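You operate a simulated robot arm through the tools that you are given. There is no shell and no other tool. Be economical: measure what you need, move in short steps, check, and stop when the job is done.

Carry out the task below with a simulated robot arm. There is one attempt and no reset: what you move stays moved.

TASK
Slide the teal blotting cloth along the dining table top until it stands next to the filter with the purple rings.
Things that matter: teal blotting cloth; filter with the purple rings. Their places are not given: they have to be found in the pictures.

It is judged by the outcome, as a careful person would: the job done as asked, and still so three seconds after it is handed in. It fails if anything else is knocked over, pushed out of place, dropped, spilled or broken.

THE ROBOT
A 7-joint arm with a two-finger parallel gripper, fixed in place. Base frame: the origin is at the foot of the arm, x ahead of it, y to its left, z up; the work surface is at about z = 0. Lengths are in mm, angles in rad, forces in N, time in s.
With the tool pointing down near the work surface it reaches from about 240 to 620 mm from the base axis. Its first joint turns from -1.152 to 1.152 rad. Payload 2.6 kg.
Tool frame: the origin (TCP) lies between the finger pads and is the grasp point; the fingertips stand 30 mm ahead of it; z points along the fingers, y is the line along which they close. The gripper opens to 94 mm. The fingers are 28 mm wide and 10 mm thick; the gripper's body (50 by 96 mm) begins 55 mm behind the TCP.
Orientation is that of the tool frame in the base frame, as [roll, pitch, yaw] about the fixed x, y, z axes, in that order (R = Rz(yaw) Ry(pitch) Rx(roll)). With the fingers straight down and closing along the base's y, the tool's x points along the base's -x, its y along +y and its z along -z.

THE INTERFACE
- The arm moves only by the tool nudge_tool. Its argument "steps" is a list that holds one entry, the list of rows, each a list of 7 numbers: the turn, a rotation vector about the tool's x, y, z in rad, then the shift along the tool's x, y, z in mm, then the closure, from 0 (fully open) to 1 (shut). In form: [[[ax, ay, az, dx, dy, dz, jaw], ...]]. A call has 1 to 8 rows; each row shifts and turns the commanded pose from where the row before left it, along the tool's axes as they then stand. A row lasts 0.2 s, in which the tool goes at most 50 mm and 0.15 rad; a call with a longer step from one row to the next is refused whole, and so is a gripper value outside its range. A pose out of reach is approached as far as the arm can. The call stops where the force on the tool passes 40 N (or 10 N more than at its start, if that is more) or the arm is blocked; 0.2 s more then pass. The fingers move at their own pace (about 72 mm/s each) and stop on an object; they squeeze with about 31 N. The grip force told is the motor's: it shows also when the fingers shut on nothing. Time passes only in rows, and 0.2 s behind the last, so rows that do not move let the fingers close. It gives the time, the measured TCP pose, the force on the tool (base axes), the opening and the grip force at its end, in the units of the frame above (readings bear some noise).
- Cameras (640 x 400 px; columns grow to the right, rows downward): "scene" is fixed at [43.6, 434.2, 576.1]; the picture's right is [-0.72, -0.69, 0.00], its down [-0.32, 0.33, -0.89] and it looks along [0.62, -0.64, -0.46] (base axes); focal length 369 px, centre (320, 200). "wrist" rides on the gripper at [-37, 0, -58] in the tool frame; the picture's right is [0.00, -1.00, 0.00], its down [0.97, 0.00, -0.24] and it looks along [0.24, 0.00, 0.97] (tool axes); focal length 218 px, centre (320, 200).
- camera(camera): a new picture of that camera. No time passes.
- locate(camera, pixels): for up to 12 pixels [column, row] of the newest picture of that camera ("zoom" is the newest enlarged one), the place [x, y, z] in the base frame of the surface seen there, good to about 2 mm. No time passes.
- zoom(camera, box): a new picture of the part [left, top, right, bottom] of that camera's present view, enlarged. No time passes.
- finish_job(): hands the job in; it is judged then, once.

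Work in short steps. Measure before you move; look again where a grasp or a placing could have gone wrong, and mend it. You have 60 turns and 24 pictures in all, the two below and enlarged ones among them. Open the gripper and draw the arm clear of the work before you hand the job in, unless the task says otherwise; then end with one line.

The tools are called after "Emit:" as a command line: name --argument value ..., lists and objects as JSON in quotes. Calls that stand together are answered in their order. nudge_tool: Moves the arm, as the interface text tells. Its arguments: {"type":"object","properties":{"steps":{"type":"array","items":{"type":"array","items":{"type":"array","items":{"type":"number"}}}}},"required":["steps"]} The other tools are called the same way: camera (camera) takes a picture; locate (camera, pixels) gives the place of the surface under pixels of a picture; zoom (camera, box) takes an enlarged picture of a part of a camera's view; finish_job () hands the job in.

At the start:

```text
clock: 0.0
tool_pos: [412.8, -113.4, 272.7]
tcp_rot: [3.142, 0.001, -3.141]
force: [-0.5, -0.1, -0.3]
opening: 94.0
grasp_force: 0.2
```

scene: 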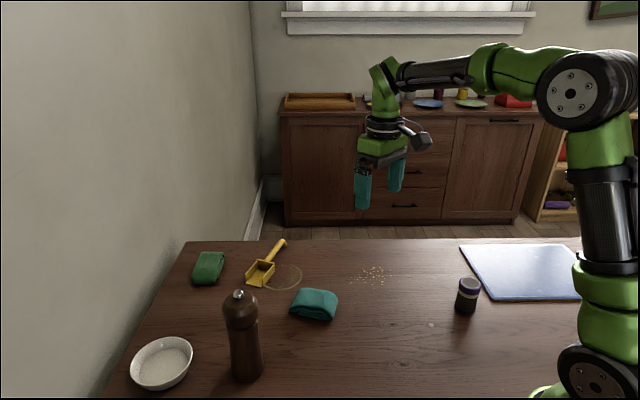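
wrist: 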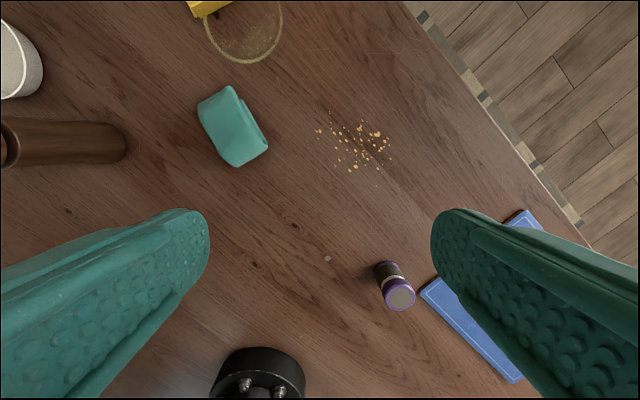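

The scene shows the teal cloth at about (314,304) and the purple-ringed filter at (467,295), with crumbs near (372,275). I'll measure these first.

Emit:
locate --camera "scene" --pixels '[[314, 296], [290, 312], [333, 318], [338, 296], [304, 290], [468, 282], [466, 310], [457, 300], [478, 300], [372, 275], [362, 282], [481, 298]]'

Emit:
locate --camera "wrist" --pixels '[[198, 106], [232, 87], [268, 148], [236, 166], [232, 125], [400, 296], [380, 270], [320, 130], [345, 168], [392, 150], [425, 290], [385, 262]]'

Emit:
zoom --camera "scene" --box '[270, 240, 510, 390]'

```text
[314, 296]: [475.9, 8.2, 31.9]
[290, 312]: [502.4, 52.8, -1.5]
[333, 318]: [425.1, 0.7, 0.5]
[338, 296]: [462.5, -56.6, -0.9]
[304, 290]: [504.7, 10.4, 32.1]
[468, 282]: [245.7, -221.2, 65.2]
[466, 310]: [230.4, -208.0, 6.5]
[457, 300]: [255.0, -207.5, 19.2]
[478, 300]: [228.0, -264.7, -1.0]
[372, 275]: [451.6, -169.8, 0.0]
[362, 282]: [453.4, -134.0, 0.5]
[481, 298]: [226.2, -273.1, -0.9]
```

```text
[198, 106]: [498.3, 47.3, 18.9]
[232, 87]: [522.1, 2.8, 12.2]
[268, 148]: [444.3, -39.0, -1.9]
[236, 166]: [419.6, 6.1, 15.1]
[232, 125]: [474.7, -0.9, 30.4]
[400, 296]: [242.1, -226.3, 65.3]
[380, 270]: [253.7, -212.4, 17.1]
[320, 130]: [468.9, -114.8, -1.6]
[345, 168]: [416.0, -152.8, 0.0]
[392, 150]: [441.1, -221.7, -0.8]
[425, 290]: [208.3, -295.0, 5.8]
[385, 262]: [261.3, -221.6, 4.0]
```

```text
2.67 times, centred on (390, 315) of scene
```

zoom: 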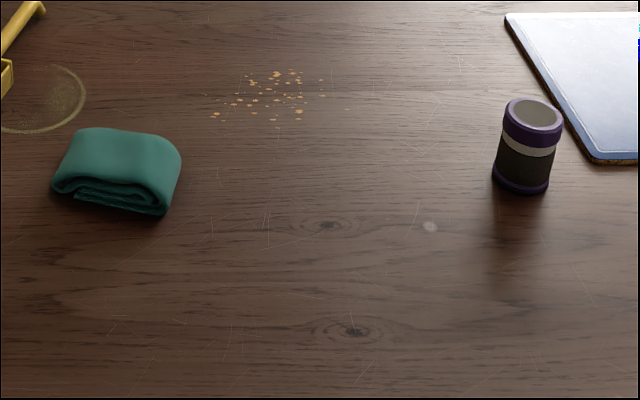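

The cloth is about 88 x 50 x 32 mm, centred near (470, 2), with its long axis about 28° off x. The filter is at about (240, -218), with a radius near 19. I'll move above the cloth, turn so the fingers straddle its short side, and look again.

Emit:
nudge_tool --steps '[[[0, 0, 0, -19, 38.5, 0, 0], [0, 0, 0, -19, 38.5, 0, 0], [0, 0, 0, -19, 38.5, 0, 0], [0, 0, -0.1225, 0, 0, 20, 0], [0, 0, -0.1225, 0, 0, 30, 0], [0, 0, -0.1225, 0, 0, 30, 0], [0, 0, -0.1225, 0, 0, 20, 0], [0, 0, 0, 0, 0, 0, 0]]]'

Emit:
camera --camera "wrist"

```text
clock: 1.8
tool_pos: [469.1, 2.2, 172.4]
tcp_rot: [3.141, 0.0, -2.648]
force: [0.1, 1.0, -0.6]
opening: 93.9
grasp_force: 0.1
```

```text
20 pictures are left
```

wrist: 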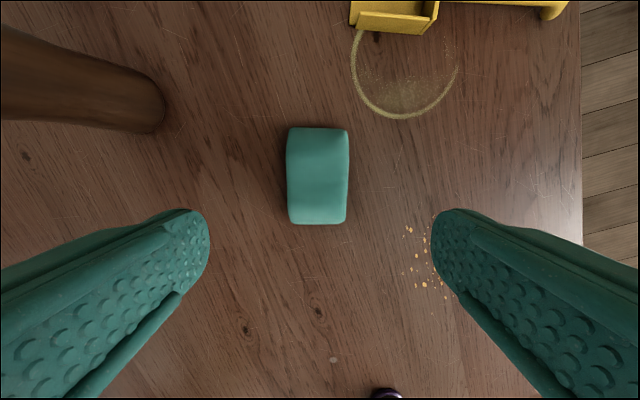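

The cloth is well aligned at about (318,176). I'll check its edges and how far the gripper must clear its neighbours.

Emit:
locate --camera "wrist" --pixels '[[290, 130], [347, 132], [347, 220], [290, 220], [318, 176], [318, 128], [318, 222], [288, 176], [348, 176], [160, 115], [318, 227]]'

```text
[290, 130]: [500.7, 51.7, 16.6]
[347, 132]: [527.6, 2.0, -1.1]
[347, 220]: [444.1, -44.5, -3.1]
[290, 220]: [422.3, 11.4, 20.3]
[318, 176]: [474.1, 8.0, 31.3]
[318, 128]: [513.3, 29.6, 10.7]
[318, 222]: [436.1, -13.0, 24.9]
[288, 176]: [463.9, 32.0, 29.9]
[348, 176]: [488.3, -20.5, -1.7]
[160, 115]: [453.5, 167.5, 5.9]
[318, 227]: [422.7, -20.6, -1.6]
```

Cloth centre is about (474, 7). I'll centre on it, descend to TCP z≈36 (fingertips 6 mm up), then close.

Emit:
nudge_tool --steps '[[[0, 0, 0, -6, 2, 0, 0], [0, 0, 0, 0, 0, 40, 0], [0, 0, 0, 0, 0, 40, 0], [0, 0, 0, 0, 0, 30, 0], [0, 0, 0, 0, 0, 16, 0], [0, 0, 0, 0, 0, 10, 0], [0, 0, 0, 0, 0, 0, 0]]]'

Emit:
camera --camera "scene"

```text
clock: 3.4
tool_pos: [472.9, 9.3, 35.7]
tcp_rot: [3.141, 0.0, -2.651]
force: [0.0, -0.6, -0.5]
opening: 94.1
grasp_force: 0.0
```

```text
19 pictures are left
```

scene: 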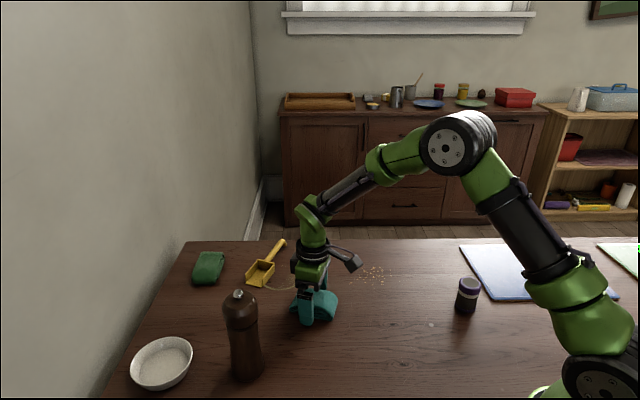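

The fingers straddle the cloth without contact, so I'll close on it.

Emit:
nudge_tool --steps '[[[0, 0, 0, 0, 0, 0, 0.5], [0, 0, 0, 0, 0, 0, 0.8], [0, 0, 0, 0, 0, 0, 0.8], [0, 0, 0, 0, 0, 0, 0.8]]]'

```text
clock: 4.4
tool_pos: [474.7, 8.7, 36.2]
tcp_rot: [-3.141, -0.001, -2.651]
force: [-0.3, 0.4, -0.3]
opening: 62.1
grasp_force: 31.3
```

Gripped at 62 mm with 31 N. I'll drag it at constant height, bowing away from the crumbs.

Emit:
nudge_tool --steps '[[[0, 0, 0, 10, -2, 0, 0.8], [0, 0, 0, 20, -3.5, 0, 0.8], [0, 0, 0, 20, -3.5, 0, 0.8], [0, 0, 0, 20, -3.5, 0, 0.8], [0, 0, 0, 20, -3.5, 0, 0.8], [0, 0, 0, 20, -3.5, 0, 0.8], [0, 0, 0, 0, 0, 0, 0.8]]]'

Emit:
camera --camera "scene"

```text
clock: 6.0
tool_pos: [383.2, -64.4, 36.4]
tcp_rot: [-3.142, 0.0, -2.651]
force: [-0.4, -0.5, 0.6]
opening: 61.8
grasp_force: 30.6
```

```text
18 pictures are left
```

scene: 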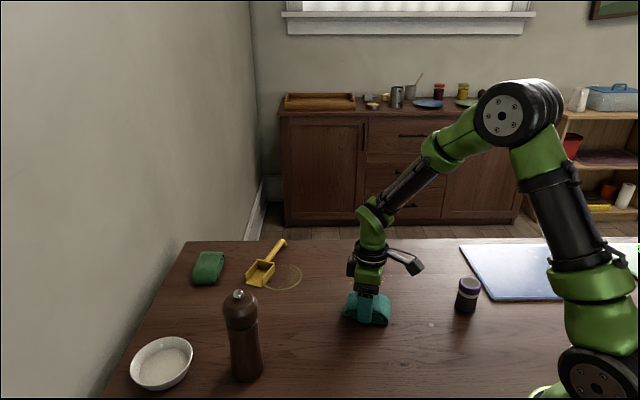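

The cloth follows, staying on the table. I'll continue to a standoff about 25 mm short.

Emit:
nudge_tool --steps '[[[0, 0, 0, 14, -11, 0, 0.8], [0, 0, 0, 16, -12, 0, 0.8], [0, 0, 0, 16, -12, 0, 0.8], [0, 0, 0, 16, -12, 0, 0.8], [0, 0, 0, 16, -12, 0, 0.8], [0, 0, 0, 16, -13, 0, 0.8], [0, 0, 0, 0, 0, 0, 0.8]]]'

Emit:
zoom --camera "scene" --box '[350, 220, 510, 320]'

Emit:
camera --camera "wrist"

```text
clock: 7.6
tool_pos: [335.9, -170.0, 36.0]
tcp_rot: [3.142, -0.001, -2.651]
force: [0.1, 0.0, 1.0]
opening: 61.7
grasp_force: 31.2
```

```text
4.00 times, centred on (430, 270) of scene
```

zoom: 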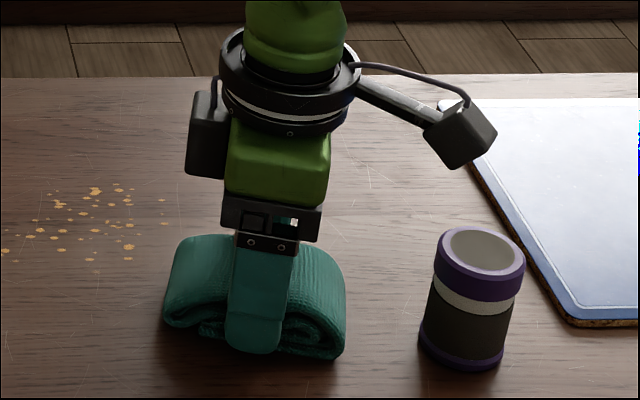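

```text
16 pictures are left
```

wrist: 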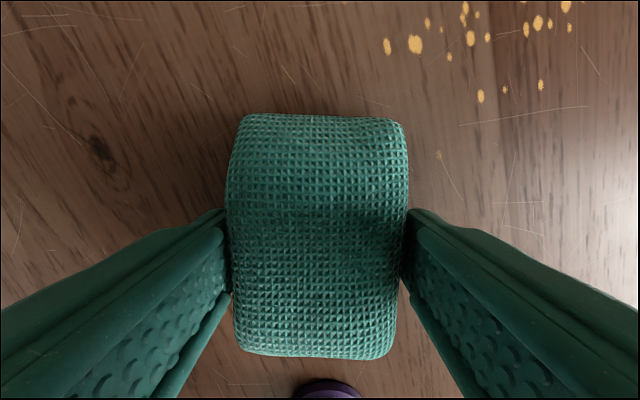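

The cloth is aligned with the filter. I'll measure the remaining gap, and the height of the box sticking out from the wrist toward the filter.

Emit:
locate --camera "zoom" --pixels '[[465, 165], [440, 150], [480, 250], [435, 350], [425, 330], [465, 360], [500, 350], [343, 330], [342, 280], [440, 270], [520, 265], [340, 352]]'

Emit:
locate --camera "wrist" --pixels '[[327, 382], [300, 390], [358, 392], [318, 352], [245, 345], [390, 350], [318, 125], [318, 240]]'

```text
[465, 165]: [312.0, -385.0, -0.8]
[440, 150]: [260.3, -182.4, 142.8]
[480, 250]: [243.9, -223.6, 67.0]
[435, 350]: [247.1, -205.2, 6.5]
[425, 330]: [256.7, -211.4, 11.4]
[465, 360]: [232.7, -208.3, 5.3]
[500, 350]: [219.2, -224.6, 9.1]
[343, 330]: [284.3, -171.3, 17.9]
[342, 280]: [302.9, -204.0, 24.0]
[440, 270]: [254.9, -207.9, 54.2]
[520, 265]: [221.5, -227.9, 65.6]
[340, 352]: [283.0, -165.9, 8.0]
```

```text
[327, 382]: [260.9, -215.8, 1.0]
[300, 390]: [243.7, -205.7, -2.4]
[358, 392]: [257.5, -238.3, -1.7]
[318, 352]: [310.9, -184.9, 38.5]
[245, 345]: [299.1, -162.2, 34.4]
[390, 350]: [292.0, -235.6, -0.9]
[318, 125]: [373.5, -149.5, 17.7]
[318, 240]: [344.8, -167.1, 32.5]
```

The box is at z≈143, well above the filter (67). The gap is about 43 mm and the sideways alignment is good. I'll advance 34 mm to leave roughly 9 mm.

Emit:
nudge_tool --steps '[[[0, 0, 0, 8, 0, 0, 0.8], [0, 0, 0, 10, 0, 0, 0.8], [0, 0, 0, 10, 0, 0, 0.8], [0, 0, 0, 6, 0, 0, 0.8], [0, 0, 0, 0, 0, 0, 0.8]]]'

Emit:
zoom --camera "scene" --box '[350, 220, 510, 320]'

Emit:
locate --camera "zoom" --pixels '[[480, 250], [435, 350], [425, 330], [395, 340], [390, 355], [400, 320], [405, 350]]'

```text
clock: 8.8
tool_pos: [305.7, -185.6, 37.7]
tcp_rot: [-3.141, 0.002, -2.65]
force: [-0.6, 0.8, 0.1]
opening: 61.9
grasp_force: 31.1
```

```text
4.00 times, centred on (430, 270) of scene
```

zoom: 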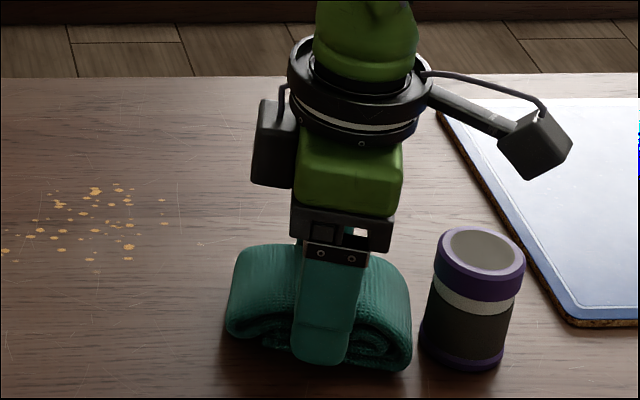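

```text
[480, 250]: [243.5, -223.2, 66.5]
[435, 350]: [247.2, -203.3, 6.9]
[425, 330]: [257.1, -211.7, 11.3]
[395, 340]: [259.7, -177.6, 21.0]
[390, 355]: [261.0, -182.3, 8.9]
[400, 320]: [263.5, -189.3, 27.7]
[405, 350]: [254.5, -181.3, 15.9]
```

The gap is about 10 mm and the filter hasn't moved. I'll open the gripper and lift straight up.

Emit:
nudge_tool --steps '[[[0, 0, 0, 0, 0, 0, 0.2], [0, 0, 0, 0, 0, 0, 0], [0, 0, 0, 0, 0, 0, 0], [0, 0, 0, 0, 0, -20, 0], [0, 0, 0, 0, 0, -40, 0], [0, 0, 0, 0, 0, -45, 0], [0, 0, 0, 0, 0, -45, 0], [0, 0, 0, 0, 0, -45, 0]]]'

Emit:
nudge_tool --steps '[[[0, 0, 0, -35, 0, 0, 0], [0, 0, 0, -45, 0, 0, 0], [0, 0, 0, -35, 0, 0, 0], [0, 0, 0, 0, 0, 0, 0]]]'

Emit:
camera --camera "scene"

Emit:
camera --camera "wrist"

```text
clock: 10.6
tool_pos: [304.4, -186.6, 230.9]
tcp_rot: [-3.14, -0.001, -2.651]
force: [0.5, 0.4, 0.1]
opening: 93.7
grasp_force: 0.1
```

```text
clock: 11.6
tool_pos: [407.4, -133.1, 232.6]
tcp_rot: [3.142, 0.001, -2.65]
force: [1.0, 0.8, 0.1]
opening: 94.0
grasp_force: 0.0
```

```text
14 pictures are left
```

scene: 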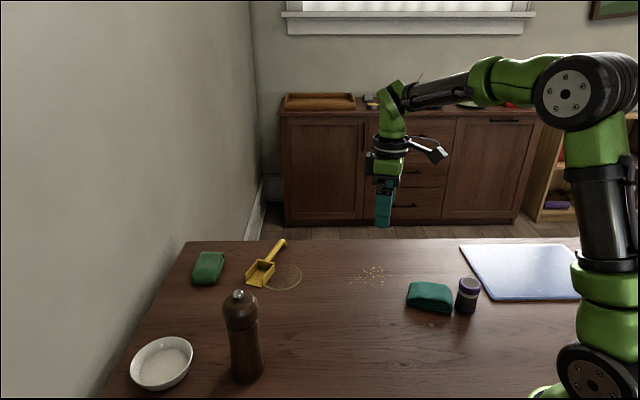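

```text
13 pictures are left
```

wrist: 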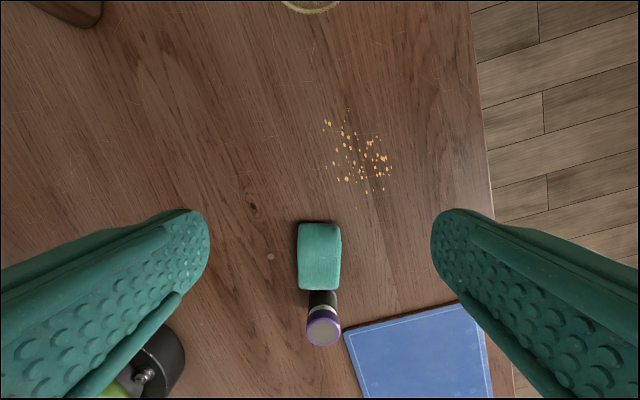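

The cloth lies right beside the upright filter, everything else is where it was, and the arm is clear. I'll hand it in.

Emit:
finish_job

```text
The job is handed in.
```

The teal blotting cloth was slid along the table and now rests about 10 mm from the purple-ringed filter, with nothing else disturbed.
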